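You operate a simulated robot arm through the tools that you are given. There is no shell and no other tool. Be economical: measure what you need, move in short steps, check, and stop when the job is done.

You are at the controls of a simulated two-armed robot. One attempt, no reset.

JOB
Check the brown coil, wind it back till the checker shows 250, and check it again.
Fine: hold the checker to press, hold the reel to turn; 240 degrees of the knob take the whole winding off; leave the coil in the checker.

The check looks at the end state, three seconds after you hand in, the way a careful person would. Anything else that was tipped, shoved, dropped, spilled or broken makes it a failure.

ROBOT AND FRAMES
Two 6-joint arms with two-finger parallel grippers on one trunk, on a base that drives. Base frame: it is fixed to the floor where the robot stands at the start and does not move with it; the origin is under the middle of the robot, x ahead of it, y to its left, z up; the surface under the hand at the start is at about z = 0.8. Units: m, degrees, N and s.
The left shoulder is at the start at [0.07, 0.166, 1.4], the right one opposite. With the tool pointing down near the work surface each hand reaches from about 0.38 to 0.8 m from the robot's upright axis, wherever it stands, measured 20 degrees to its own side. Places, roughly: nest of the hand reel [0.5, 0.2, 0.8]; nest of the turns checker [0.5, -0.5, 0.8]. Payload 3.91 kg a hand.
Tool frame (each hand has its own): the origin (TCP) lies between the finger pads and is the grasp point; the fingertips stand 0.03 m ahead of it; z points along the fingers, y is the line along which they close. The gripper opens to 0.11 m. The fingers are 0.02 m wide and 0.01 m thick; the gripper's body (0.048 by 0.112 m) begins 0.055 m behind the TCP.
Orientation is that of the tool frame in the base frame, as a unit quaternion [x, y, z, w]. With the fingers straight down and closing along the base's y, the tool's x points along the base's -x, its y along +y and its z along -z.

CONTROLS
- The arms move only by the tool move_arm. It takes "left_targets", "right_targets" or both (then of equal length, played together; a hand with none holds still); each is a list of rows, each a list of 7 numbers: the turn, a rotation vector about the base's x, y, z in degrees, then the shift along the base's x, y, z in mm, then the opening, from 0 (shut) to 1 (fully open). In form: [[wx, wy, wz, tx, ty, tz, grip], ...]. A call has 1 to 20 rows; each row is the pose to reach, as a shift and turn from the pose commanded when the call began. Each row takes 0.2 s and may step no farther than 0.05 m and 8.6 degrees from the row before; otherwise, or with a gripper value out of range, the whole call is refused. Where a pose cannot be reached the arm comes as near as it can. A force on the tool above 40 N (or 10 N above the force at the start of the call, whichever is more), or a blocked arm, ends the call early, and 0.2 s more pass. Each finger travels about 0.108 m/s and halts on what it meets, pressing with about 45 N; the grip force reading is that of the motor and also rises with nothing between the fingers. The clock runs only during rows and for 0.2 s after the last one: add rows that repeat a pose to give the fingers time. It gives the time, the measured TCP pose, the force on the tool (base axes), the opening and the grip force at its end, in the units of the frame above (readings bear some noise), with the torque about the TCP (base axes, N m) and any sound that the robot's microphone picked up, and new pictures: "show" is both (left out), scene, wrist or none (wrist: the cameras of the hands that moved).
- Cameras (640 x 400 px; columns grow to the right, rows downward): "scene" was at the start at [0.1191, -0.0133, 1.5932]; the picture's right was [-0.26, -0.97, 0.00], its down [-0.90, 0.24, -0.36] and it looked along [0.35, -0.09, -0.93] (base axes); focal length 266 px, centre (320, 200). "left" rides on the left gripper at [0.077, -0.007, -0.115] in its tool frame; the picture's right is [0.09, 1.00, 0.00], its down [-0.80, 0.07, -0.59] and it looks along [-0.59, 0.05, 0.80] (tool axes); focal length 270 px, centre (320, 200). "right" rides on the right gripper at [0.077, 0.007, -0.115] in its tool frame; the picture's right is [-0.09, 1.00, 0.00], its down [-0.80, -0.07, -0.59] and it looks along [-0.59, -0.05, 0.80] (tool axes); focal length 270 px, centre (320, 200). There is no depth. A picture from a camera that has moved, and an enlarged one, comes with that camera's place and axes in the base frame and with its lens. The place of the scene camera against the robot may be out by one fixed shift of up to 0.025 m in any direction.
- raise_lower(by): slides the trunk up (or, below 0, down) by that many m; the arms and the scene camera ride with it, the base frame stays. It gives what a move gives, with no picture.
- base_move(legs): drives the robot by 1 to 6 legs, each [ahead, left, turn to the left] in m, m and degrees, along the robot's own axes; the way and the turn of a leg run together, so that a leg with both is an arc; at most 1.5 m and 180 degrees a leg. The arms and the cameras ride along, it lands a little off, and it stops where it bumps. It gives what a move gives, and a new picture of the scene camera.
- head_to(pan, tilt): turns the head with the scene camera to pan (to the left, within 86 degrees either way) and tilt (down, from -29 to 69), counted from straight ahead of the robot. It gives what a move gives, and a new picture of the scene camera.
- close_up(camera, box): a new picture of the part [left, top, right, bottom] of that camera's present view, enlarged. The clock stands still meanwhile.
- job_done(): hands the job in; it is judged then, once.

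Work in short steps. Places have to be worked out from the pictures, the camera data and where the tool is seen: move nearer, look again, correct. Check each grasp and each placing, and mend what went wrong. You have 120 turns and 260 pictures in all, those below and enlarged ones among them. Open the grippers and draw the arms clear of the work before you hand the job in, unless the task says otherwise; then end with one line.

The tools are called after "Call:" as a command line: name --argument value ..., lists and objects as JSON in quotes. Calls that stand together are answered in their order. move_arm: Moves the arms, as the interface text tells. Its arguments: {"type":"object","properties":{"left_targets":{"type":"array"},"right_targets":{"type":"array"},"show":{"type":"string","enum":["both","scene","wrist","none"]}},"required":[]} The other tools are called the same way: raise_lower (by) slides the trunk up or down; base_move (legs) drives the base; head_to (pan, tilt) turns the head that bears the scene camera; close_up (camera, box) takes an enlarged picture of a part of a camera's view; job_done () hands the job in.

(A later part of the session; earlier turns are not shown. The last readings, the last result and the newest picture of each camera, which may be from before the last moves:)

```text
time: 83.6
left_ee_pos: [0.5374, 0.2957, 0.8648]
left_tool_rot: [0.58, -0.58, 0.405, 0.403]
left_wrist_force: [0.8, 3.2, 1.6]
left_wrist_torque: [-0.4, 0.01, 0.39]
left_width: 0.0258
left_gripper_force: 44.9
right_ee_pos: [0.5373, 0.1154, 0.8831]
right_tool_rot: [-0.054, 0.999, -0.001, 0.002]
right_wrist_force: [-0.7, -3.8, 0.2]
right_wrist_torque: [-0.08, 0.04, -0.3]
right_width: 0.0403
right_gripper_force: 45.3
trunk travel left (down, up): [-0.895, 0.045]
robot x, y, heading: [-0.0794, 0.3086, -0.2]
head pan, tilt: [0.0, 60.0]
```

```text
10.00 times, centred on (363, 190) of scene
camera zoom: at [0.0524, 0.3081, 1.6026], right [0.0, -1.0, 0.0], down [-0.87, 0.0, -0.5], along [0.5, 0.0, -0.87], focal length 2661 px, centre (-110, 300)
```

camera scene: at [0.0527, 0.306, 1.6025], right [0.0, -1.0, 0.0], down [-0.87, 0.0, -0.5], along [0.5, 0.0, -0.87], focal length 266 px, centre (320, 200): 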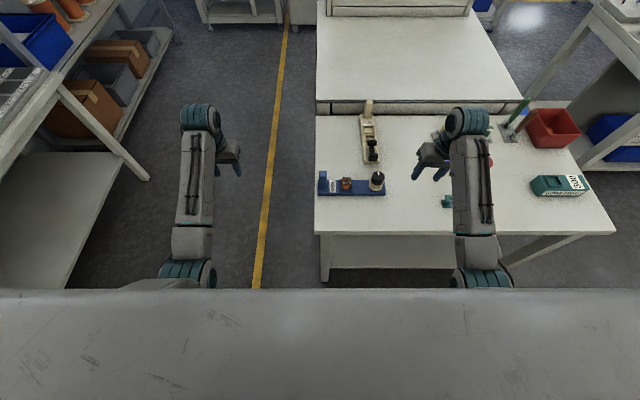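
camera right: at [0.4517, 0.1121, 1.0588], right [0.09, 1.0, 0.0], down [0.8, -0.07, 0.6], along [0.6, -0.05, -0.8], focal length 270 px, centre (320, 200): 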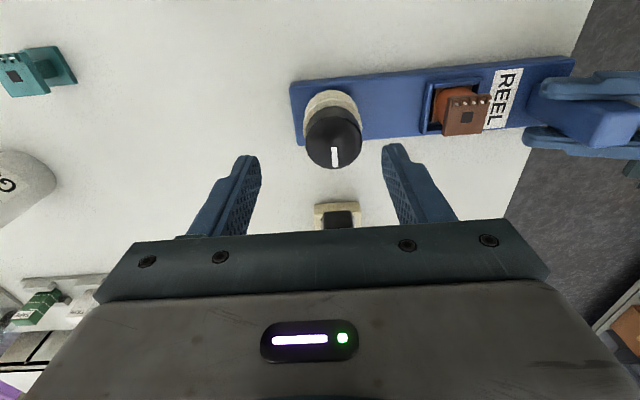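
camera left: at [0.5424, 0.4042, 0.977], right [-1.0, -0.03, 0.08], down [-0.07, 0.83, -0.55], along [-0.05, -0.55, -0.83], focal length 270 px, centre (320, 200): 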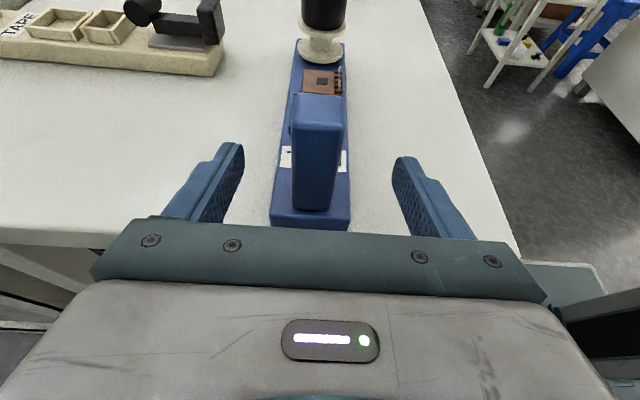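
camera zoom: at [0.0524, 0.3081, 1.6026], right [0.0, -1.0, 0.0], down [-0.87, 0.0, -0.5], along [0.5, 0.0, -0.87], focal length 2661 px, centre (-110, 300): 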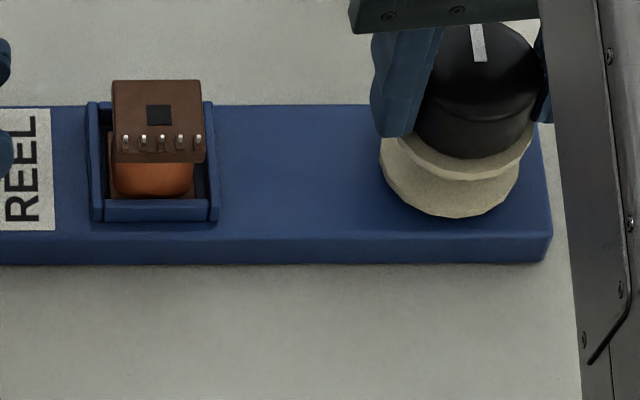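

The pointer stayed put in the world while the hand turned: counter-clockwise is stopped (slip). I go back and try clockwise.

Call:
move_arm --right_targets '[[0, 0, -2, 0, 0, 0, 0.3], [0, 0, -4, 0, 0, 0, 0.3], [0, 0, -6, 0, 0, 0, 0.3], [0, 0, -9, 0, 0, 0, 0.3], [0, 0, -12, 0, 0, 0, 0.3], [0, 0, -12, 0, 0, 0, 0.3]]' --show "none"

Call:
close_up --camera "right" --box '[220, 90, 420, 215]'

Call:
close_up --camera "scene" --box '[335, 170, 391, 210]'

```text
time: 85.0
left_ee_pos: [0.5361, 0.2957, 0.8651]
left_tool_rot: [0.581, -0.579, 0.406, 0.403]
left_wrist_force: [2.5, 5.5, 2.4]
left_wrist_torque: [-0.06, -0.05, 0.29]
left_width: 0.0257
left_gripper_force: 45.1
right_ee_pos: [0.5373, 0.1161, 0.8843]
right_tool_rot: [0.052, 0.999, -0.001, 0.004]
right_wrist_force: [-0.2, -6.5, 0.3]
right_wrist_torque: [-0.07, 0.24, -0.03]
right_width: 0.0402
right_gripper_force: 44.3
trunk travel left (down, up): [-0.895, 0.045]
robot x, y, heading: [-0.0797, 0.3094, 0.2]
head pan, tilt: [0.0, 60.0]
```

```text
3.20 times, centred on (320, 152) of right
camera zoom: at [0.4601, 0.1297, 0.9973], right [0.19, 0.98, 0.0], down [0.79, -0.15, 0.6], along [0.59, -0.11, -0.8], focal length 865 px, centre (320, 352)
```

zoom: 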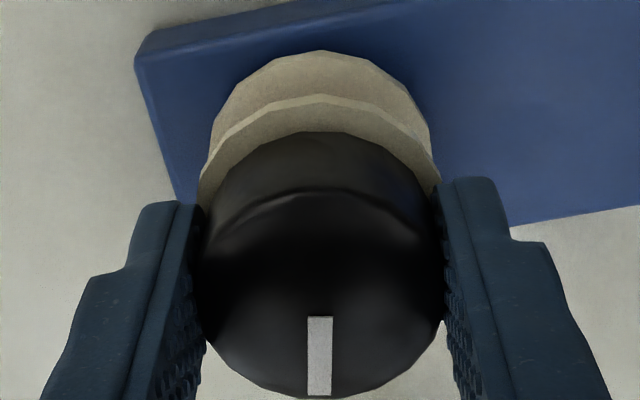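

```text
10.00 times, centred on (363, 190) of scene
camera zoom: at [0.0524, 0.308, 1.6026], right [0.0, -1.0, 0.0], down [-0.87, 0.0, -0.5], along [0.5, 0.0, -0.87], focal length 2661 px, centre (-110, 300)
```

zoom: 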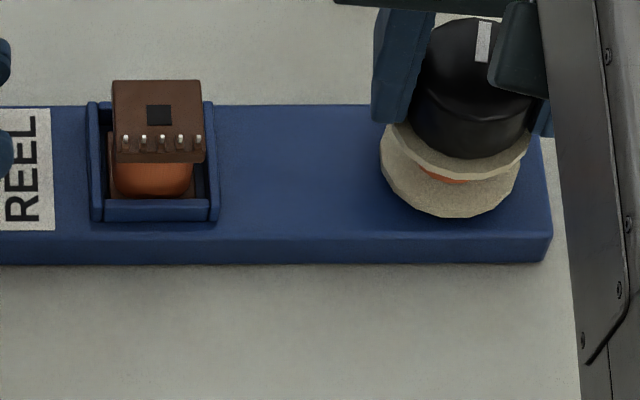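

Clockwise works: the knob followed 12° and orange wire appears on the spool. I turn 28° more, for 40° in total.

Call:
move_arm --right_targets '[[0, 0, -4, 0, 0, 0, 0.3], [0, 0, -8, 0, 0, 0, 0.3], [0, 0, -12, 0, 0, 0, 0.3], [0, 0, -16, 0, 0, 0, 0.3], [0, 0, -20, 0, 0, 0, 0.3], [0, 0, -24, 0, 0, 0, 0.3], [0, 0, -28, 0, 0, 0, 0.3], [0, 0, -28, 0, 0, 0, 0.3], [0, 0, -28, 0, 0, 0, 0.3]]' --show "none"

Call:
close_up --camera "right" --box '[220, 90, 420, 215]'

Call:
close_up --camera "scene" --box '[335, 170, 391, 210]'

```text
time: 87.0
left_ee_pos: [0.5357, 0.2966, 0.8653]
left_tool_rot: [0.58, -0.58, 0.405, 0.404]
left_wrist_force: [3.3, 4.7, 0.1]
left_wrist_torque: [0.47, 0.08, 0.36]
left_width: 0.0255
left_gripper_force: 44.7
right_ee_pos: [0.5369, 0.116, 0.8839]
right_tool_rot: [0.291, 0.957, 0.0, 0.004]
right_wrist_force: [-2.0, -5.1, 2.7]
right_wrist_torque: [-0.12, 0.05, 0.04]
right_width: 0.0405
right_gripper_force: 44.9
trunk travel left (down, up): [-0.895, 0.045]
robot x, y, heading: [-0.0791, 0.3081, -0.1]
head pan, tilt: [0.0, 60.0]
```

```text
3.20 times, centred on (320, 152) of right
camera zoom: at [0.4762, 0.1643, 0.9973], right [0.63, 0.78, 0.0], down [0.62, -0.5, 0.6], along [0.47, -0.38, -0.8], focal length 865 px, centre (320, 352)
```

zoom: 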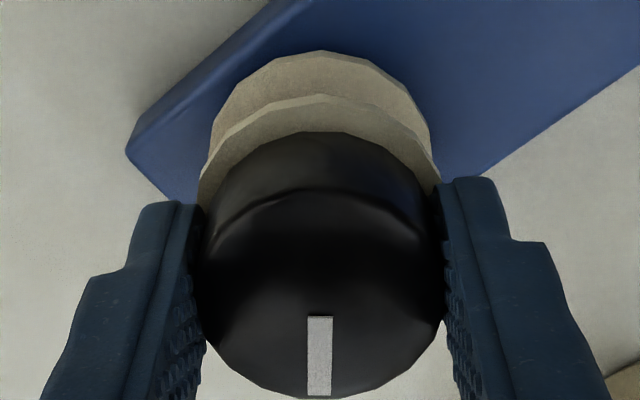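

```text
10.00 times, centred on (363, 190) of scene
camera zoom: at [0.0523, 0.3082, 1.6026], right [0.0, -1.0, 0.0], down [-0.87, 0.0, -0.5], along [0.5, 0.0, -0.87], focal length 2661 px, centre (-110, 300)
```

zoom: 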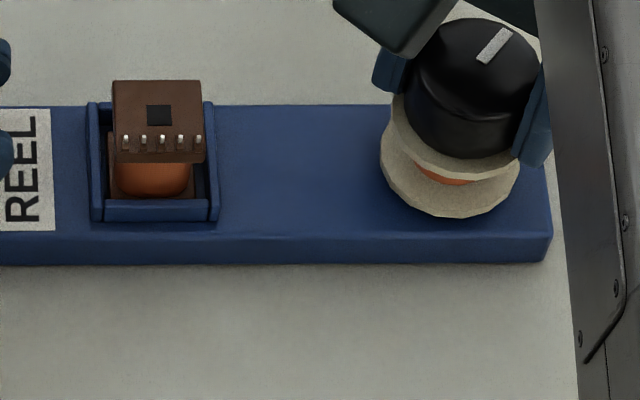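

Hand turned 40.0° overall with no slip. I open and lift the right hand straight up.

Call:
move_arm --right_targets '[[0, 0, 0, 0, 0, 0, 0.45], [0, 0, 0, 0, 0, 0, 0.65], [0, 0, 0, 0, 0, 0, 0.65], [0, 0, 0, 0, 0, 30, 0.65], [0, 0, 0, 0, 0, 65, 0.65], [0, 0, 8, 0, -40, 80, 0.65], [0, 0, 16, -10, -80, 85, 0.65], [0, 0, 24, -20, -110, 85, 0.6], [0, 0, 32, -40, -120, 85, 0.5]]' --show "none"

Call:
close_up --camera "scene" --box '[310, 160, 400, 205]'

```text
time: 89.0
left_ee_pos: [0.5349, 0.2958, 0.8644]
left_tool_rot: [0.58, -0.58, 0.405, 0.403]
left_wrist_force: [0.5, -1.4, 1.0]
left_wrist_torque: [-0.33, 0.01, 0.11]
left_width: 0.0256
left_gripper_force: 45.5
right_ee_pos: [0.4961, -0.0037, 0.9698]
right_tool_rot: [0.016, 1.0, 0.0, 0.004]
right_wrist_force: [-0.4, 0.7, 0.2]
right_wrist_torque: [0.02, 0.01, 0.0]
right_width: 0.0549
right_gripper_force: 0.0
trunk travel left (down, up): [-0.895, 0.045]
robot x, y, heading: [-0.0775, 0.3054, 0.1]
head pan, tilt: [0.0, 60.0]
```

```text
7.11 times, centred on (355, 182) of scene
camera zoom: at [0.0516, 0.3076, 1.6026], right [0.0, -1.0, 0.0], down [-0.87, 0.0, -0.5], along [0.5, 0.0, -0.87], focal length 1892 px, centre (71, 324)
```

zoom: 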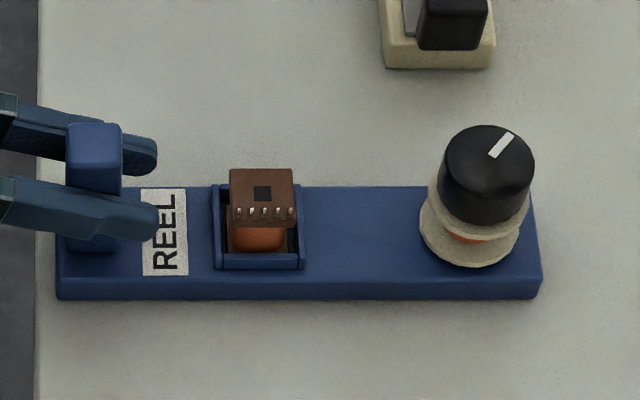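

The pointer turned clockwise by about 40°. I release the post and back the left hand out along +y.

Call:
move_arm --left_targets '[[0, 0, 0, 0, 0, 0, 0.4], [0, 0, 0, 0, 0, 0, 0.7], [0, 0, 0, 0, 0, 0, 0.8], [0, 0, 0, 0, 20, 0, 0.8], [0, 0, 0, 0, 50, 0, 0.8], [0, 0, 0, 0, 90, 10, 0.8], [0, 0, 0, 0, 130, 40, 0.8], [0, 0, 0, -10, 170, 70, 0.7], [0, 0, 0, -20, 210, 100, 0.6], [0, 0, 0, -30, 240, 105, 0.5]]' --show "none"

Call:
move_arm --left_targets '[[7.8, 0, 0, 0, 5, 0, 0.5], [15.6, 0, 0, 0, 10, 0, 0.5], [23.4, 0, 0, 0, 15, 0, 0.5], [31.2, 0, 0, 0, 20, 0, 0.5], [39, 0, 0, 0, 25, 0, 0.5], [46.8, 0, 0, 0, 30, 0, 0.5], [54.6, 0, 0, 0, 35, 0, 0.5], [62.4, 0, 0, 0, 40, 0, 0.5], [70, 0, 0, 0, 45, 0, 0.5], [70, 0, 0, 0, 45, 0, 0.5]]' --show "none"

Call:
move_arm --left_targets '[[0, 0, -8, 0, 0, 0, 0.5], [0, 0, -16, 0, 0, 0, 0.5], [0, 0, -24, 0, 0, 0, 0.5], [0, 0, -32, 0, 0, 0, 0.5], [0, 0, -40, 0, 0, 0, 0.5], [0, 0, -48, 0, 0, 0, 0.5], [0, 0, -56, 0, 0, 0, 0.5], [0, 0, -64, 0, 0, 0, 0.5], [0, 0, -72, 0, 0, 0, 0.5], [0, 0, -80, 0, 0, 0, 0.5], [0, 0, -88, 0, 0, 0, 0.5], [0, 0, -90, 0, 0, 0, 0.5], [0, 0, -90, 0, 0, 0, 0.5]]' --show "scene"

```text
refused: row 8 steps farther than a row can; nothing moved
```

```text
time: 91.4
left_ee_pos: [0.545, 0.407, 0.8509]
left_tool_rot: [0.721, -0.692, -0.029, -0.032]
left_wrist_force: [-0.7, 0.4, -0.2]
left_wrist_torque: [0.0, 0.0, 0.03]
left_width: 0.0551
left_gripper_force: 0.1
right_ee_pos: [0.4965, -0.0046, 0.9689]
right_tool_rot: [0.017, 1.0, 0.0, 0.003]
right_wrist_force: [-0.5, 0.0, 0.4]
right_wrist_torque: [-0.03, -0.03, 0.02]
right_width: 0.0549
right_gripper_force: 0.1
trunk travel left (down, up): [-0.895, 0.045]
robot x, y, heading: [-0.0794, 0.3073, 0.0]
head pan, tilt: [0.0, 60.0]
stopped in row 10 (left hand): the arm was blocked; the commanded pose is now the measured one
```

```text
time: 94.2
left_ee_pos: [0.5479, 0.4092, 0.8542]
left_tool_rot: [-0.02, 0.999, 0.002, 0.044]
left_wrist_force: [0.5, -0.2, -0.1]
left_wrist_torque: [0.02, -0.04, -0.02]
left_width: 0.0549
left_gripper_force: 0.0
right_ee_pos: [0.4966, -0.0039, 0.9685]
right_tool_rot: [0.016, 1.0, 0.0, 0.002]
right_wrist_force: [0.5, -0.6, 0.4]
right_wrist_torque: [0.0, -0.02, 0.02]
right_width: 0.0553
right_gripper_force: 0.0
trunk travel left (down, up): [-0.895, 0.045]
robot x, y, heading: [-0.0757, 0.3086, -0.1]
head pan, tilt: [0.0, 60.0]
camera scene: at [0.0526, 0.3082, 1.6025], right [0.0, -1.0, 0.0], down [-0.87, 0.0, -0.5], along [0.5, 0.0, -0.87], focal length 266 px, centre (320, 200)
```

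scene: 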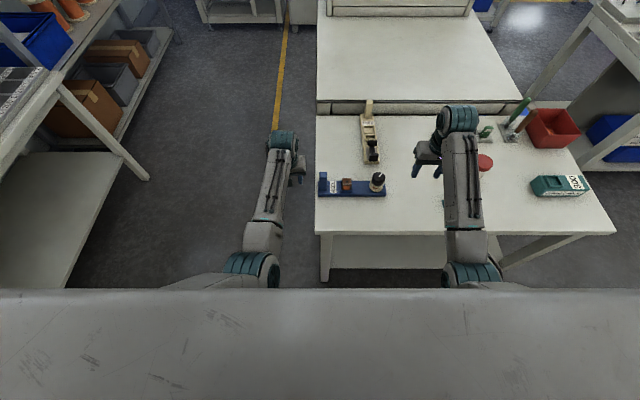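

The first call was refused (a step slightly too long), so the tilt ran right at the post. I check whether the reel was disturbed.

Call:
close_up --camera "scene" --box '[310, 160, 400, 205]'

Call:
close_up --camera "left" --box '[0, 0, 640, 400]'

```text
7.11 times, centred on (355, 182) of scene
camera zoom: at [0.0526, 0.3082, 1.6025], right [0.0, -1.0, 0.0], down [-0.87, 0.0, -0.5], along [0.5, 0.0, -0.87], focal length 1892 px, centre (71, 324)
```

zoom: 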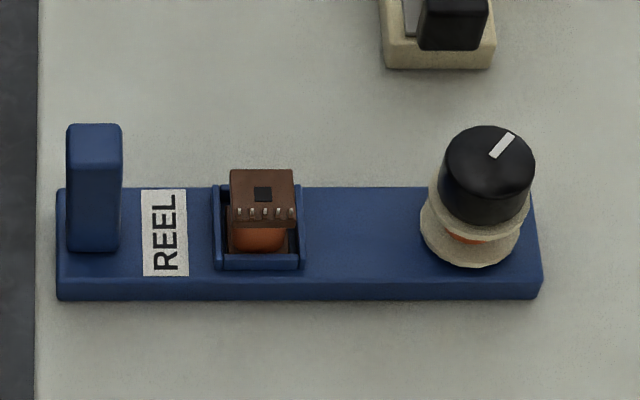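

```text
1.00 times, centred on (320, 200) of left (not enlarged: the box is as wide or as high as the picture)
camera zoom: at [0.4609, 0.3989, 0.9613], right [-0.13, 0.99, -0.01], down [0.74, 0.1, 0.66], along [0.66, 0.08, -0.75], focal length 270 px, centre (320, 200)
```

zoom: 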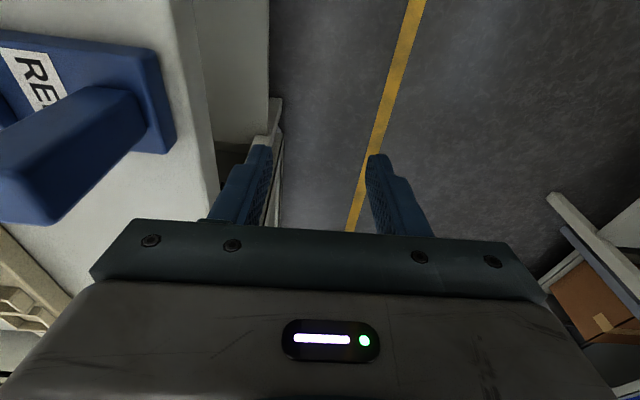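

Luckily the reel and coil are undisturbed. From now on one call at a time. I raise the left hand straight up, outward and level.

Call:
move_arm --left_targets '[[0, 1, -0.5, -5, 20, 20, 0.5], [0, 2, -1, -10, 40, 50, 0.5], [0, 3.5, -1.5, -20, 60, 80, 0.5], [0, 5, -2.3, -30, 80, 105, 0.5], [0, 5, -2.3, -30, 80, 105, 0.5]]' --show "none"

```text
time: 95.4
left_ee_pos: [0.5147, 0.4829, 0.955]
left_tool_rot: [0.001, 1.0, -0.001, -0.003]
left_wrist_force: [0.4, 0.3, 0.8]
left_wrist_torque: [0.01, 0.01, 0.01]
left_width: 0.0547
left_gripper_force: 0.1
right_ee_pos: [0.4964, -0.0048, 0.9691]
right_tool_rot: [0.016, 1.0, 0.0, 0.003]
right_wrist_force: [0.0, -0.4, 0.7]
right_wrist_torque: [0.01, 0.04, -0.01]
right_width: 0.055
right_gripper_force: 0.0
trunk travel left (down, up): [-0.895, 0.045]
robot x, y, heading: [-0.0808, 0.3105, 0.2]
head pan, tilt: [0.0, 60.0]
```

Drive right 0.355 m so the coil is on the left hand's side.

Call:
base_move --legs '[[0, -0.355, 0]]'

```text
time: 97.7
left_ee_pos: [0.5158, 0.1286, 0.9549]
left_tool_rot: [0.001, 1.0, -0.003, -0.003]
left_wrist_force: [0.0, 0.4, 0.1]
left_wrist_torque: [-0.01, 0.02, 0.02]
left_width: 0.0548
left_gripper_force: 0.1
right_ee_pos: [0.4963, -0.3573, 0.9694]
right_tool_rot: [0.017, 1.0, -0.001, 0.002]
right_wrist_force: [-0.3, 0.2, 0.7]
right_wrist_torque: [0.0, -0.03, 0.03]
right_width: 0.0551
right_gripper_force: 0.1
trunk travel left (down, up): [-0.895, 0.045]
robot x, y, heading: [-0.078, -0.0462, -0.1]
head pan, tilt: [0.0, 60.0]
camera scene: at [0.0527, -0.0445, 1.6026], right [0.0, -1.0, 0.0], down [-0.87, 0.0, -0.5], along [0.5, 0.0, -0.87], focal length 266 px, centre (320, 200)
```

scene: 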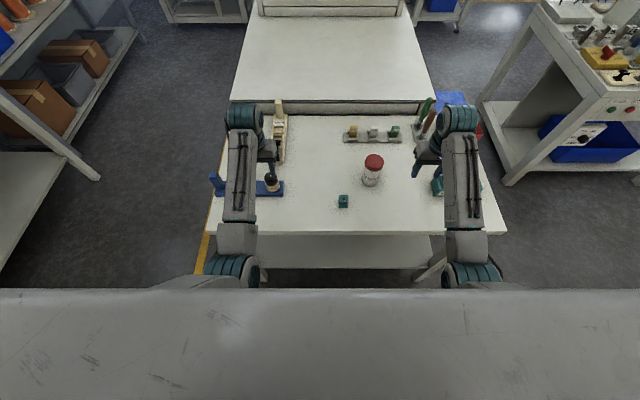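

Now the left hand goes above the coil (about (0.532, 0.217)) for a look.

Call:
move_arm --left_targets '[[0, 0, 0, 5, 40, 0, 0.5], [0, 0, 0, 15, 80, 0, 0.5], [0, 0, 0, 16, 88, -25, 0.5], [0, 0, 0, 16, 88, -50, 0.5], [0, 0, 0, 16, 88, -50, 0.5]]' --show "none"

Call:
close_up --camera "left" --box '[200, 80, 440, 230]'

```text
time: 98.8
left_ee_pos: [0.532, 0.2157, 0.9053]
left_tool_rot: [0.001, 1.0, -0.002, -0.003]
left_wrist_force: [-0.1, 0.0, -0.2]
left_wrist_torque: [-0.04, 0.02, 0.01]
left_width: 0.0551
left_gripper_force: 0.1
right_ee_pos: [0.4971, -0.3597, 0.9689]
right_tool_rot: [0.018, 1.0, -0.001, 0.002]
right_wrist_force: [-0.3, -0.4, -1.2]
right_wrist_torque: [0.0, 0.0, -0.02]
right_width: 0.055
right_gripper_force: 0.1
trunk travel left (down, up): [-0.895, 0.045]
robot x, y, heading: [-0.0783, -0.047, 0.1]
head pan, tilt: [0.0, 60.0]
```

```text
2.67 times, centred on (320, 155) of left
camera zoom: at [0.4544, 0.2117, 1.02], right [-0.09, 1.0, 0.0], down [0.8, 0.07, 0.59], along [0.59, 0.05, -0.81], focal length 721 px, centre (320, 320)
```

zoom: 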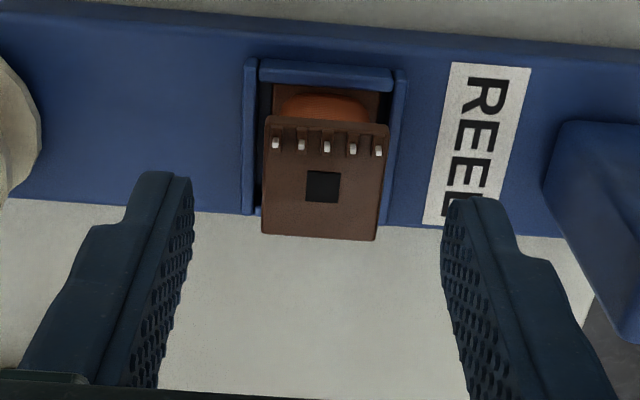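

Coil centre ≈ (0.532, 0.2187). I adjust 3 mm, descend to 0.865 and grip.

Call:
move_arm --left_targets '[[0, 0, 0, 0, 3, 0, 0.5], [0, 0, 0, 0, 3, -20, 0.5], [0, 0, 0, 0, 3, -40, 0.5], [0, 0, 0, 0, 3, -40, 0.35], [0, 0, 0, 0, 3, -40, 0.2], [0, 0, 0, 0, 3, -40, 0.2], [0, 0, 0, 0, 3, -40, 0.2]]' --show "none"

```text
time: 100.5
left_ee_pos: [0.5314, 0.2189, 0.8656]
left_tool_rot: [0.001, 1.0, -0.001, -0.003]
left_wrist_force: [0.2, -0.5, -0.2]
left_wrist_torque: [0.0, 0.0, 0.02]
left_width: 0.0288
left_gripper_force: 45.2
right_ee_pos: [0.4971, -0.357, 0.9688]
right_tool_rot: [0.017, 1.0, 0.0, 0.003]
right_wrist_force: [-0.3, -0.3, -0.2]
right_wrist_torque: [-0.04, 0.0, 0.03]
right_width: 0.055
right_gripper_force: 0.0
trunk travel left (down, up): [-0.895, 0.045]
robot x, y, heading: [-0.0801, -0.0435, 0.2]
head pan, tilt: [0.0, 60.0]
```

Gripped (28.8 mm). I lift it out slowly and draw back toward the robot.

Call:
move_arm --left_targets '[[0, 0, 0, 0, 0, 5, 0.2], [0, 0, 0, 0, 0, 15, 0.2], [0, 0, 0, 0, 0, 45, 0.2], [0, 0, 0, -20, 0, 80, 0.2], [0, 0, 0, -48, 0, 103, 0.2], [0, 0, 0, -48, 0, 103, 0.2]]' --show "none"

Call:
close_up --camera "scene" --box '[190, 150, 318, 230]'

```text
time: 101.8
left_ee_pos: [0.4847, 0.2206, 0.9661]
left_tool_rot: [0.001, 1.0, -0.001, -0.001]
left_wrist_force: [-0.1, 0.1, -0.2]
left_wrist_torque: [0.02, -0.01, 0.0]
left_width: 0.0283
left_gripper_force: 45.3
right_ee_pos: [0.4977, -0.3591, 0.9681]
right_tool_rot: [0.016, 1.0, 0.0, 0.002]
right_wrist_force: [0.1, 0.5, 0.0]
right_wrist_torque: [0.07, 0.03, 0.03]
right_width: 0.0551
right_gripper_force: 0.1
trunk travel left (down, up): [-0.895, 0.045]
robot x, y, heading: [-0.0776, -0.0472, 0.0]
head pan, tilt: [0.0, 60.0]
```

```text
5.00 times, centred on (254, 190) of scene
camera zoom: at [0.0538, -0.0465, 1.6025], right [0.0, -1.0, 0.0], down [-0.87, 0.0, -0.5], along [0.5, 0.0, -0.87], focal length 1331 px, centre (650, 250)
```

zoom: 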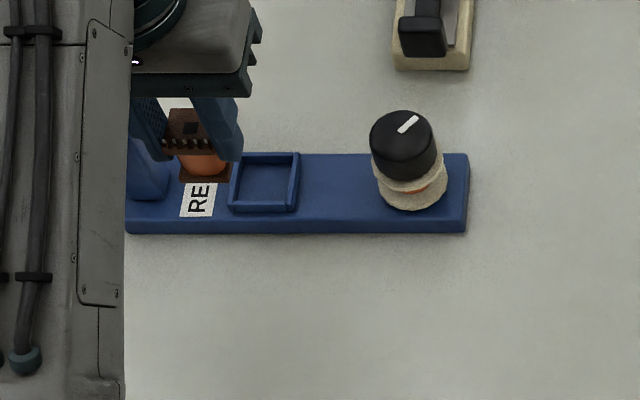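

The coil is held. I drive 0.69 m right, back to the checker.

Call:
base_move --legs '[[0, -0.69, 0]]'

```text
time: 105.7
left_ee_pos: [0.4838, -0.4716, 0.9675]
left_tool_rot: [0.002, 1.0, -0.002, 0.001]
left_wrist_force: [0.0, 0.3, -0.4]
left_wrist_torque: [0.01, 0.0, 0.01]
left_width: 0.0286
left_gripper_force: 44.8
right_ee_pos: [0.4962, -1.0518, 0.9698]
right_tool_rot: [0.018, 1.0, -0.001, 0.003]
right_wrist_force: [0.2, 0.0, 0.2]
right_wrist_torque: [-0.01, -0.02, -0.01]
right_width: 0.0549
right_gripper_force: 0.0
trunk travel left (down, up): [-0.895, 0.045]
robot x, y, heading: [-0.0777, -0.7396, -0.2]
head pan, tilt: [0.0, 60.0]
camera scene: at [0.0523, -0.737, 1.6025], right [0.0, -1.0, 0.0], down [-0.87, 0.0, -0.5], along [0.5, 0.0, -0.87], focal length 266 px, centre (320, 200)
```

scene: 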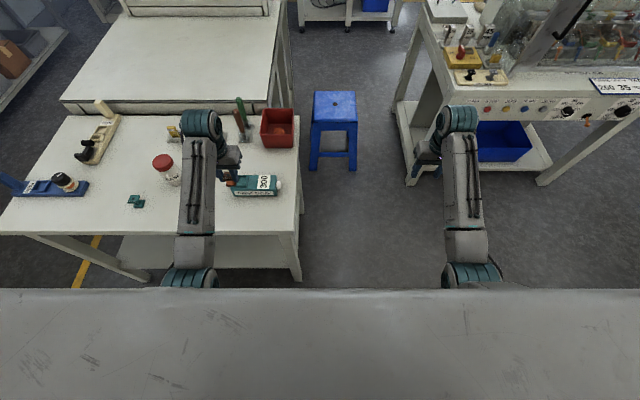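

I bring the coil over the pocket at (0.534, −0.4715), a centimetre above the rim, and check.

Call:
move_arm --left_targets '[[0, 0, 0, 25, 0, -5, 0.2], [0, 0, 0, 50, 0, -15, 0.2], [0, 0, 0, 50, 0, -40, 0.2], [0, 0, 0, 50, 0, -61, 0.2], [0, 0, 0, 50, 0, -61, 0.2]]' --show "none"

Call:
close_up --camera "left" --box '[220, 90, 420, 215]'

```text
time: 106.8
left_ee_pos: [0.5341, -0.4721, 0.905]
left_tool_rot: [0.002, 1.0, -0.001, 0.0]
left_wrist_force: [0.1, -0.8, 0.1]
left_wrist_torque: [-0.01, 0.02, -0.02]
left_width: 0.0284
left_gripper_force: 44.9
right_ee_pos: [0.4962, -1.0499, 0.9686]
right_tool_rot: [0.019, 1.0, 0.0, 0.003]
right_wrist_force: [0.4, 0.4, 0.0]
right_wrist_torque: [0.01, 0.05, 0.0]
right_width: 0.0549
right_gripper_force: 0.1
trunk travel left (down, up): [-0.895, 0.045]
robot x, y, heading: [-0.0798, -0.7395, -0.2]
head pan, tilt: [0.0, 60.0]
```

```text
3.20 times, centred on (320, 152) of left
camera zoom: at [0.4559, -0.478, 1.0197], right [-0.08, 1.0, 0.0], down [0.8, 0.07, 0.59], along [0.59, 0.05, -0.8], focal length 865 px, centre (320, 352)
```

zoom: 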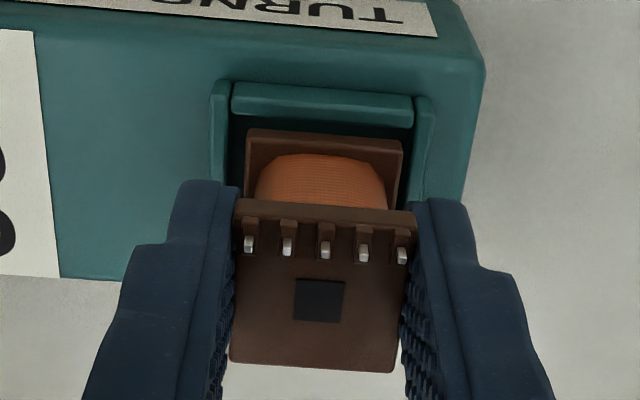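

Good alignment; nudge +1 mm in x and lower to contact.

Call:
move_arm --left_targets '[[0, 0, 0, 1, -0.4, -5, 0.2], [0, 0, 0, 1, -0.4, -8, 0.2], [0, 0, 0, 1, -0.4, -10, 0.2], [0, 0, 0, 1, -0.4, -12, 0.2], [0, 0, 0, 1, -0.4, -12, 0.2]]' --show "none"

Call:
close_up --camera "scene" --box '[210, 160, 290, 210]'

```text
time: 108.0
left_ee_pos: [0.5343, -0.4745, 0.8944]
left_tool_rot: [0.002, 1.0, -0.001, 0.0]
left_wrist_force: [1.0, -0.2, 0.4]
left_wrist_torque: [0.0, -0.04, 0.02]
left_width: 0.0283
left_gripper_force: 45.0
right_ee_pos: [0.4964, -1.0516, 0.9683]
right_tool_rot: [0.018, 1.0, 0.0, 0.003]
right_wrist_force: [-0.9, 0.1, 0.2]
right_wrist_torque: [0.02, -0.03, 0.02]
right_width: 0.0551
right_gripper_force: 0.1
trunk travel left (down, up): [-0.895, 0.045]
robot x, y, heading: [-0.0779, -0.7371, -0.2]
head pan, tilt: [0.0, 60.0]
```

```text
8.00 times, centred on (250, 185) of scene
camera zoom: at [0.0523, -0.7382, 1.6025], right [0.0, -1.0, 0.0], down [-0.87, 0.0, -0.5], along [0.5, 0.0, -0.87], focal length 2129 px, centre (880, 320)
```

zoom: 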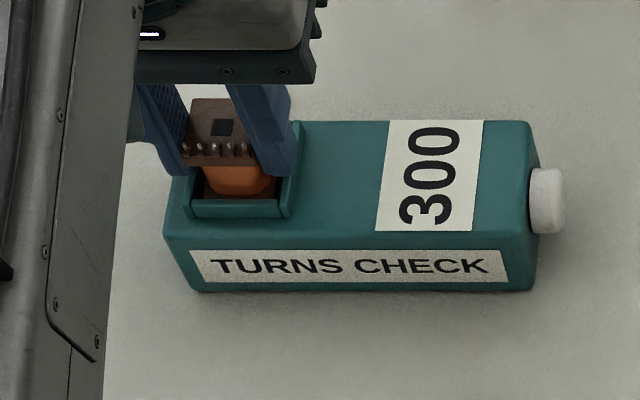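

Just short of contact; down 2 mm more.

Call:
move_arm --left_targets '[[0, 0, 0, 0, 1, -1, 0.2], [0, 0, 0, 0, 1, -2, 0.2], [0, 0, 0, 0, 1, -2.5, 0.2]]' --show "none"

```text
time: 108.8
left_ee_pos: [0.5345, -0.4727, 0.893]
left_tool_rot: [0.002, 1.0, -0.001, 0.001]
left_wrist_force: [-0.1, 0.3, 7.9]
left_wrist_torque: [0.02, 0.11, 0.0]
left_width: 0.0285
left_gripper_force: 45.2
right_ee_pos: [0.4946, -1.0516, 0.9702]
right_tool_rot: [0.017, 1.0, 0.0, 0.004]
right_wrist_force: [-0.1, 0.2, 0.8]
right_wrist_torque: [0.02, 0.02, -0.01]
right_width: 0.0551
right_gripper_force: 0.0
trunk travel left (down, up): [-0.895, 0.045]
robot x, y, heading: [-0.08, -0.7366, -0.2]
head pan, tilt: [0.0, 60.0]
```

Seated (8 N). I open and rise.

Call:
move_arm --left_targets '[[0, 0, 0, 0, 0, 1.5, 0.2], [0, 0, 0, 0, 0, 1.5, 0.35], [0, 0, 0, 0, 0, 1.5, 0.5], [0, 0, 0, 0, 0, 1.5, 0.5], [0, 0, 0, 0, 0, 30, 0.5], [0, 0, 0, 0, 0, 65, 0.5], [0, 0, 0, -15, 0, 82, 0.5]]' --show "none"

Call:
close_up --camera "scene" --box '[210, 160, 290, 210]'

```text
time: 110.5
left_ee_pos: [0.5198, -0.4724, 0.9733]
left_tool_rot: [0.002, 1.0, -0.001, 0.0]
left_wrist_force: [-0.2, -0.1, -0.6]
left_wrist_torque: [0.03, -0.01, 0.03]
left_width: 0.0552
left_gripper_force: 0.1
right_ee_pos: [0.496, -1.0502, 0.9684]
right_tool_rot: [0.018, 1.0, -0.001, 0.003]
right_wrist_force: [-0.8, -0.3, 0.0]
right_wrist_torque: [0.01, -0.03, 0.02]
right_width: 0.0552
right_gripper_force: 0.0
trunk travel left (down, up): [-0.895, 0.045]
robot x, y, heading: [-0.0763, -0.7383, 0.0]
head pan, tilt: [0.0, 60.0]
```

```text
8.00 times, centred on (250, 185) of scene
camera zoom: at [0.0512, -0.7379, 1.6026], right [0.0, -1.0, 0.0], down [-0.87, 0.0, -0.5], along [0.5, 0.0, -0.87], focal length 2129 px, centre (880, 320)
```

zoom: 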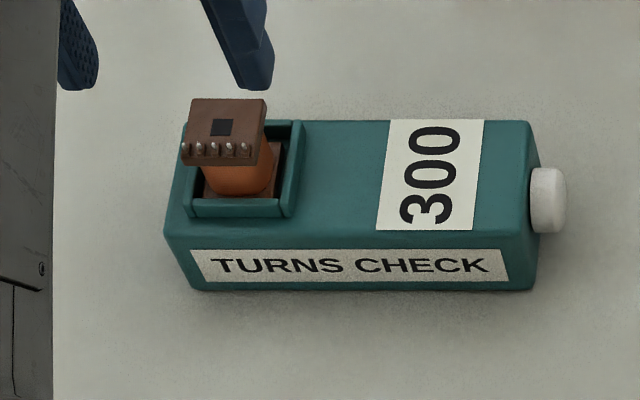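

Seated. Next I yaw the left hand −90° again.

Call:
move_arm --left_targets '[[0, 0, -8, 0, 4, 0, 0.9], [0, 0, -16, 0, 8, 0, 0.9], [0, 0, -24, 0, 12, 0, 0.9], [0, 0, -32, 0, 16, 0, 0.9], [0, 0, -40, 0, 20, 0, 0.9], [0, 0, -48, 0, 24, 0, 0.9], [0, 0, -56, 0, 28, 0, 0.9], [0, 0, -64, 0, 30, 0, 0.9], [0, 0, -72, 0, 30, 0, 0.9], [0, 0, -80, 0, 30, 0, 0.9], [0, 0, -88, 0, 30, 0, 0.9], [0, 0, -90, 0, 30, 0, 1], [0, 0, -90, 0, 30, 0, 1]]' --show "none"

```text
time: 113.2
left_ee_pos: [0.5203, -0.4422, 0.9727]
left_tool_rot: [0.709, 0.705, -0.001, -0.001]
left_wrist_force: [0.1, 0.9, 0.9]
left_wrist_torque: [0.02, 0.02, 0.04]
left_width: 0.11
left_gripper_force: 0.1
right_ee_pos: [0.4954, -1.0527, 0.9687]
right_tool_rot: [0.017, 1.0, 0.0, 0.003]
right_wrist_force: [-0.2, -1.8, -0.9]
right_wrist_torque: [0.01, -0.02, 0.02]
right_width: 0.055
right_gripper_force: 0.1
trunk travel left (down, up): [-0.895, 0.045]
robot x, y, heading: [-0.0822, -0.7419, -0.4]
head pan, tilt: [0.0, 60.0]
```

I shift the left hand inward first so the drive keeps it clear of the grease can.

Call:
move_arm --left_targets '[[0, 0, 0, 0, -30, 0, 1], [0, 0, 0, 0, -60, 0, 1], [0, 0, 0, 0, -88, 0, 1], [0, 0, 0, 0, -88, 0, 1]]' --show "none"

```text
time: 114.2
left_ee_pos: [0.5207, -0.5297, 0.9738]
left_tool_rot: [0.709, 0.706, -0.001, -0.001]
left_wrist_force: [-0.5, 0.3, -0.6]
left_wrist_torque: [0.01, 0.0, 0.01]
left_width: 0.1102
left_gripper_force: 0.1
right_ee_pos: [0.4959, -1.0501, 0.9685]
right_tool_rot: [0.017, 1.0, 0.0, 0.002]
right_wrist_force: [-0.5, -0.8, -0.2]
right_wrist_torque: [0.0, -0.04, 0.02]
right_width: 0.0549
right_gripper_force: 0.0
trunk travel left (down, up): [-0.895, 0.045]
robot x, y, heading: [-0.083, -0.7416, 0.0]
head pan, tilt: [0.0, 60.0]
```

Call:
base_move --legs '[[0, 0.185, 0]]'

```text
time: 115.8
left_ee_pos: [0.5212, -0.3485, 0.9747]
left_tool_rot: [0.709, 0.705, 0.0, -0.001]
left_wrist_force: [0.2, 0.4, -0.8]
left_wrist_torque: [0.01, 0.02, 0.03]
left_width: 0.1101
left_gripper_force: 0.1
right_ee_pos: [0.4962, -0.8682, 0.9689]
right_tool_rot: [0.018, 1.0, 0.001, 0.003]
right_wrist_force: [0.0, 0.1, -0.5]
right_wrist_torque: [0.02, 0.01, 0.01]
right_width: 0.0551
right_gripper_force: 0.1
trunk travel left (down, up): [-0.895, 0.045]
robot x, y, heading: [-0.076, -0.5545, -0.3]
head pan, tilt: [0.0, 60.0]
camera scene: at [0.0526, -0.5563, 1.6025], right [0.0, -1.0, 0.0], down [-0.87, 0.0, -0.5], along [0.5, 0.0, -0.87], focal length 266 px, centre (320, 200)
```

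scene: 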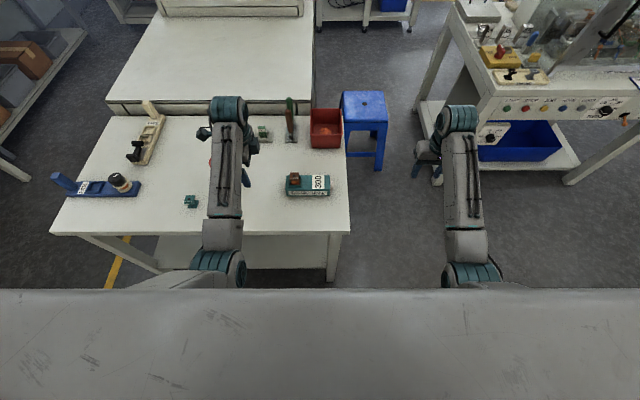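

Same stance as before. I tilt the left −40° and the right +45° (closing it), moving the right hand slightly outward.

Call:
move_arm --left_targets '[[-6.7, 0, 0, 0, 0, 0, 1], [-13.4, 0, 0, 0, 0, 0, 1], [-20, 0, 0, 0, 0, 0, 1], [-26.7, 0, 0, 0, 0, 0, 1], [-33.4, 0, 0, 0, 0, 0, 1], [-40, 0, 0, 0, 0, 0, 1], [-40, 0, 0, 0, 0, 0, 1]]' --right_targets '[[7.5, 0, 0, 0, 0, 5, 0.4], [15, 0, 0, 0, 0, 10, 0.2], [22.5, 0, 0, 0, 0, 15, 0], [30, 0, 0, 0, 0, 20, 0], [37.5, 0, 0, 0, 0, 20, 0], [45, 0, 0, 0, 0, 20, 0], [45, 0, 0, 0, 0, 20, 0]]' --show "wrist"

Call:
close_up --camera "left" --box '[270, 20, 430, 120]'

```text
time: 117.4
left_ee_pos: [0.5201, -0.3445, 0.9738]
left_tool_rot: [0.666, 0.663, -0.241, 0.242]
left_wrist_force: [-0.6, 0.0, -0.5]
left_wrist_torque: [0.01, 0.0, 0.04]
left_width: 0.1098
left_gripper_force: 0.0
right_ee_pos: [0.4961, -0.8655, 0.9899]
right_tool_rot: [0.017, 0.924, 0.383, -0.004]
right_wrist_force: [0.0, 0.1, 0.2]
right_wrist_torque: [0.0, -0.01, 0.02]
right_width: 0.0
right_gripper_force: 37.4
trunk travel left (down, up): [-0.895, 0.045]
robot x, y, heading: [-0.0788, -0.5521, -0.1]
head pan, tilt: [0.0, 60.0]
camera right: at [0.4185, -0.9407, 1.0757], right [0.12, 0.7, 0.7], down [0.79, -0.49, 0.35], along [0.59, 0.51, -0.62], focal length 270 px, centre (320, 200)
camera left: at [0.5127, -0.2114, 1.0117], right [1.0, 0.06, -0.06], down [0.07, -0.23, 0.97], along [0.05, -0.97, -0.23], focal length 270 px, centre (320, 200)
```

right: 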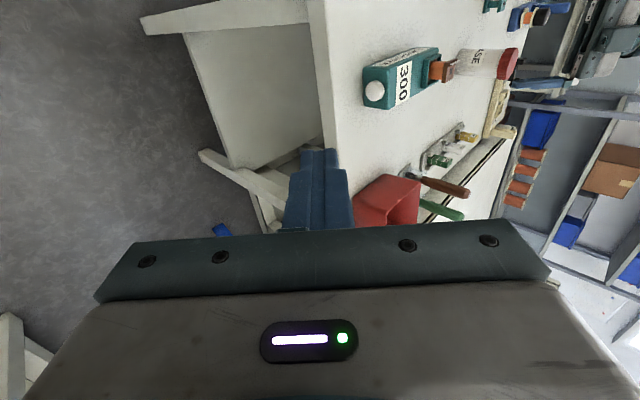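
left: 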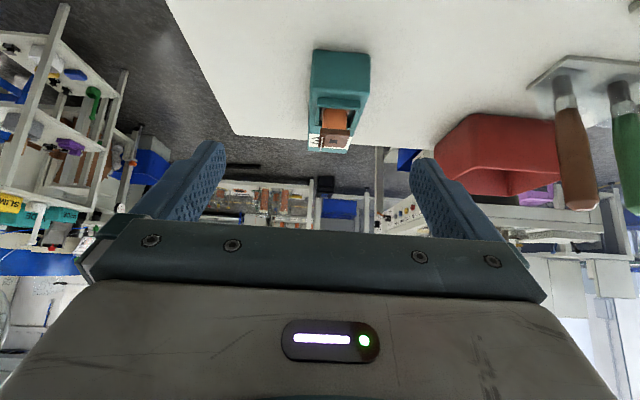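

```text
4.00 times, centred on (350, 70) of left
camera zoom: at [0.5127, -0.2114, 1.0117], right [1.0, 0.06, -0.06], down [0.07, -0.23, 0.97], along [0.05, -0.97, -0.23], focal length 1081 px, centre (200, 720)
```

zoom: 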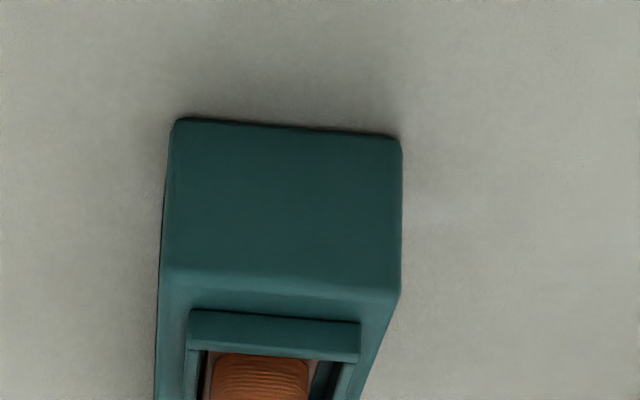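

Checker unchanged in place. I bring the left hand down along its axis around the checker's end, as before.

Call:
move_arm --left_targets '[[0, 0, 0, 18.5, -5, -10, 1], [0, 0, 0, 18.5, -30, -40, 1], [0, 0, 0, 18.5, -55, -70, 1], [0, 0, 0, 18.5, -80, -100, 1], [0, 0, 0, 18.5, -98, -122, 1], [0, 0, 0, 18.5, -110, -136, 1], [0, 0, 0, 18.5, -110, -136, 1]]' --show "none"

Call:
close_up --camera "scene" --box '[250, 150, 346, 210]'

```text
time: 119.0
left_ee_pos: [0.5392, -0.4549, 0.8376]
left_tool_rot: [0.666, 0.663, -0.242, 0.243]
left_wrist_force: [0.0, 0.2, 0.2]
left_wrist_torque: [0.02, 0.0, -0.01]
left_width: 0.1101
left_gripper_force: 0.0
right_ee_pos: [0.4962, -0.8656, 0.9893]
right_tool_rot: [0.018, 0.924, 0.382, -0.004]
right_wrist_force: [-0.7, -0.3, -0.7]
right_wrist_torque: [-0.01, 0.0, -0.02]
right_width: 0.0
right_gripper_force: 37.2
trunk travel left (down, up): [-0.895, 0.045]
robot x, y, heading: [-0.0796, -0.5553, 0.1]
head pan, tilt: [0.0, 60.0]
```

```text
6.67 times, centred on (298, 180) of scene
camera zoom: at [0.0527, -0.5521, 1.6025], right [0.0, -1.0, 0.0], down [-0.87, 0.0, -0.5], along [0.5, 0.0, -0.87], focal length 1774 px, centre (467, 333)
```

zoom: 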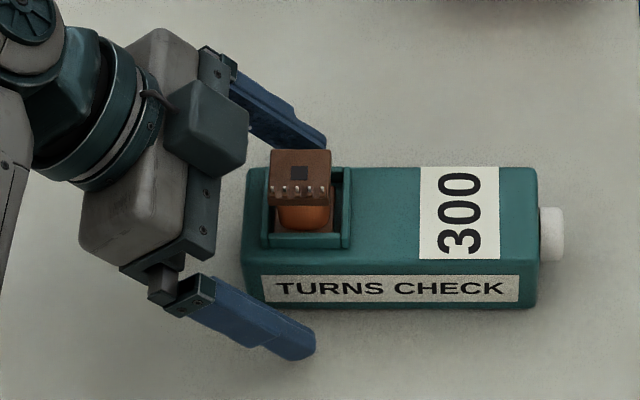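

In place; I close on the checker and bring the right hand to its staging spot at the button.

Call:
move_arm --left_targets '[[0, 0, 0, 0, 0, 0, 0.8], [0, 0, 0, 0, 0, 0, 0.65], [0, 0, 0, 0, 0, 0, 0.5], [0, 0, 0, 0, 0, 0, 0.5], [0, 0, 0, 0, 0, 0, 0.5], [0, 0, 0, 0, 0, 0, 0.5], [0, 0, 0, 0, 0, 0, 0.5]]' --right_targets '[[0, 0, 0, 15, 0, -25, 0], [0, 0, 0, 30, 30, -50, 0], [0, 0, 0, 41, 65, -75, 0], [0, 0, 0, 41, 100, -100, 0], [0, 0, 0, 41, 140, -125, 0], [0, 0, 0, 41, 186, -143, 0], [0, 0, 0, 41, 186, -143, 0]]' --show "none"

Call:
close_up --camera "scene" --box '[250, 150, 378, 230]'

Call:
close_up --camera "right" --box '[260, 80, 420, 180]'

```text
time: 120.6
left_ee_pos: [0.5387, -0.4542, 0.837]
left_tool_rot: [0.666, 0.663, -0.242, 0.242]
left_wrist_force: [-0.2, 0.0, 0.1]
left_wrist_torque: [-0.07, 0.05, 0.0]
left_width: 0.0596
left_gripper_force: 45.0
right_ee_pos: [0.5372, -0.6806, 0.8464]
right_tool_rot: [0.018, 0.924, 0.382, -0.004]
right_wrist_force: [0.8, 0.0, 0.3]
right_wrist_torque: [0.04, 0.01, 0.03]
right_width: 0.0
right_gripper_force: 37.2
trunk travel left (down, up): [-0.895, 0.045]
robot x, y, heading: [-0.0782, -0.5547, -0.3]
head pan, tilt: [0.0, 60.0]
```

```text
5.00 times, centred on (314, 190) of scene
camera zoom: at [0.0529, -0.5535, 1.6025], right [0.0, -1.0, 0.0], down [-0.87, 0.0, -0.5], along [0.5, 0.0, -0.87], focal length 1331 px, centre (350, 250)
```

zoom: 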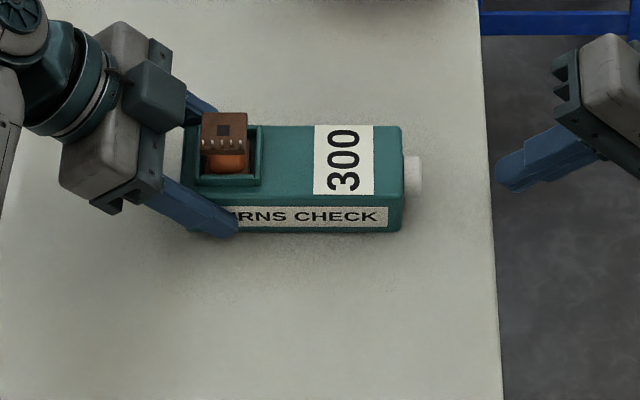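

```text
4.00 times, centred on (340, 130) of right
camera zoom: at [0.4597, -0.7555, 0.9333], right [0.12, 0.7, 0.7], down [0.79, -0.49, 0.35], along [0.59, 0.51, -0.62], focal length 1081 px, centre (240, 480)
```

zoom: 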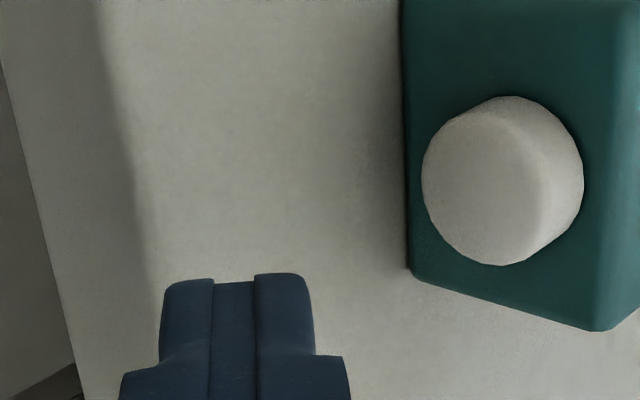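

Held (59.6 mm) and lined up as before. I press the button gradually.

Call:
move_arm --right_targets '[[0, 0, 0, 0, 25, -1, 0], [0, 0, 0, 0, 44, -1, 0], [0, 0, 0, 0, 50, -1, 0], [0, 0, 0, 0, 53, -1, 0], [0, 0, 0, 0, 55, -1, 0], [0, 0, 0, 0, 57, -1, 0], [0, 0, 0, 0, 59, -1, 0], [0, 0, 0, 0, 59, -1, 0]]' --show "none"

Call:
close_up --camera "scene" --box '[260, 150, 356, 210]'

```text
time: 122.4
left_ee_pos: [0.5392, -0.4533, 0.8372]
left_tool_rot: [0.666, 0.663, -0.241, 0.241]
left_wrist_force: [0.0, 17.9, 0.5]
left_wrist_torque: [-0.23, 0.12, -0.06]
left_width: 0.0594
left_gripper_force: 44.8
right_ee_pos: [0.5374, -0.6231, 0.8463]
right_tool_rot: [0.018, 0.924, 0.381, -0.003]
right_wrist_force: [0.8, -18.4, 0.2]
right_wrist_torque: [-0.26, -0.03, -0.02]
right_width: 0.0
right_gripper_force: 37.9
trunk travel left (down, up): [-0.895, 0.045]
robot x, y, heading: [-0.0781, -0.5547, 0.1]
head pan, tilt: [0.0, 60.0]
heard: click
```

```text
6.67 times, centred on (308, 180) of scene
camera zoom: at [0.0523, -0.5525, 1.6026], right [0.0, -1.0, 0.0], down [-0.87, 0.0, -0.5], along [0.5, 0.0, -0.87], focal length 1774 px, centre (400, 333)
```

zoom: 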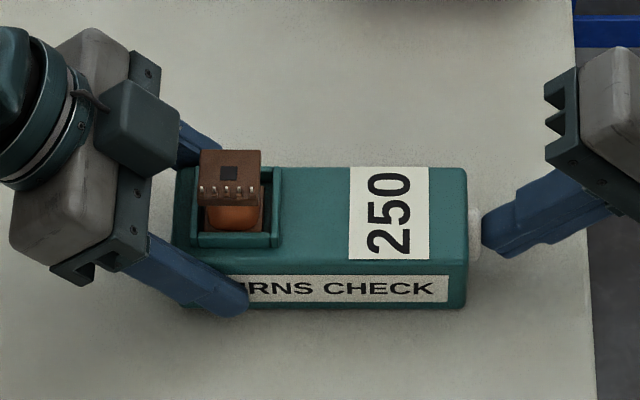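

The display shows 250. I retract the right hand.

Call:
move_arm --right_targets '[[0, 0, 0, 0, -10, 0, 0], [0, 0, 0, 0, -40, 10, 0], [0, 0, 0, 0, -80, 40, 0.2], [0, 0, 0, 0, -120, 70, 0.4], [0, 0, 0, 0, -160, 100, 0.5], [0, 0, 0, 0, -200, 120, 0.5], [0, 0, 0, 0, -240, 130, 0.5]]' --show "none"

```text
time: 124.0
left_ee_pos: [0.5395, -0.4562, 0.8369]
left_tool_rot: [0.667, 0.662, -0.242, 0.24]
left_wrist_force: [-0.5, -0.4, -0.1]
left_wrist_torque: [0.14, 0.02, 0.0]
left_width: 0.0595
left_gripper_force: 45.0
right_ee_pos: [0.5376, -0.8623, 0.975]
right_tool_rot: [0.018, 0.924, 0.383, -0.004]
right_wrist_force: [-1.1, -0.4, -0.6]
right_wrist_torque: [-0.02, -0.01, -0.01]
right_width: 0.0548
right_gripper_force: 0.2
trunk travel left (down, up): [-0.895, 0.045]
robot x, y, heading: [-0.0753, -0.5526, -0.1]
head pan, tilt: [0.0, 60.0]
```

Now I open the left hand and draw it back along its axis and up.

Call:
move_arm --left_targets '[[0, 0, 0, 0, 0, 0, 0.7], [0, 0, 0, 0, 0, 0, 1], [0, 0, 0, 0, 0, 0, 1], [0, 0, 0, 0, 0, 0, 1], [0, 0, 0, 0, 12, 14, 1], [0, 0, 0, 0, 35, 45, 1], [0, 0, 0, 0, 55, 80, 1], [0, 0, 0, -15, 65, 120, 1], [0, 0, 0, -40, 70, 140, 1]]' --show "scene"

Call:
close_up --camera "scene" --box '[260, 150, 356, 210]'

```text
time: 126.0
left_ee_pos: [0.4971, -0.3849, 0.9778]
left_tool_rot: [0.666, 0.662, -0.242, 0.242]
left_wrist_force: [0.0, -0.9, 0.4]
left_wrist_torque: [0.03, -0.03, 0.04]
left_width: 0.1102
left_gripper_force: 0.0
right_ee_pos: [0.5358, -0.8596, 0.976]
right_tool_rot: [0.018, 0.924, 0.382, -0.005]
right_wrist_force: [-0.8, 0.4, 0.4]
right_wrist_torque: [0.03, 0.0, 0.03]
right_width: 0.0551
right_gripper_force: 0.0
trunk travel left (down, up): [-0.895, 0.045]
robot x, y, heading: [-0.0791, -0.5564, 0.1]
head pan, tilt: [0.0, 60.0]
camera scene: at [0.0505, -0.5518, 1.6027], right [0.0, -1.0, 0.0], down [-0.87, 0.0, -0.5], along [0.5, 0.0, -0.87], focal length 266 px, centre (320, 200)
```

scene: 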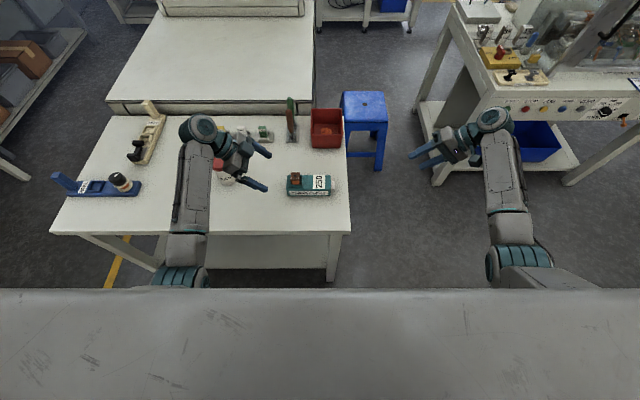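

```text
6.67 times, centred on (308, 180) of scene
camera zoom: at [0.0505, -0.5518, 1.6027], right [0.0, -1.0, 0.0], down [-0.87, 0.0, -0.5], along [0.5, 0.0, -0.87], focal length 1774 px, centre (400, 333)
```

zoom: 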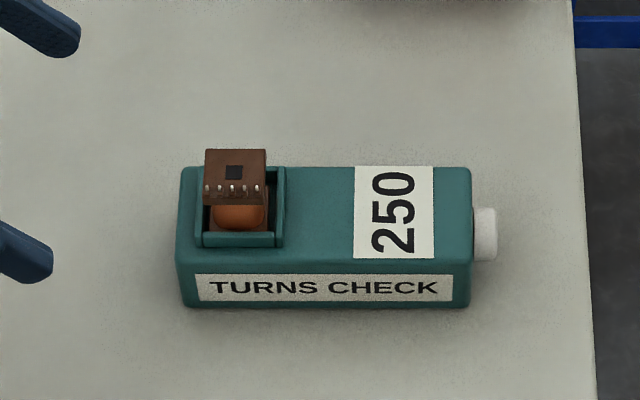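

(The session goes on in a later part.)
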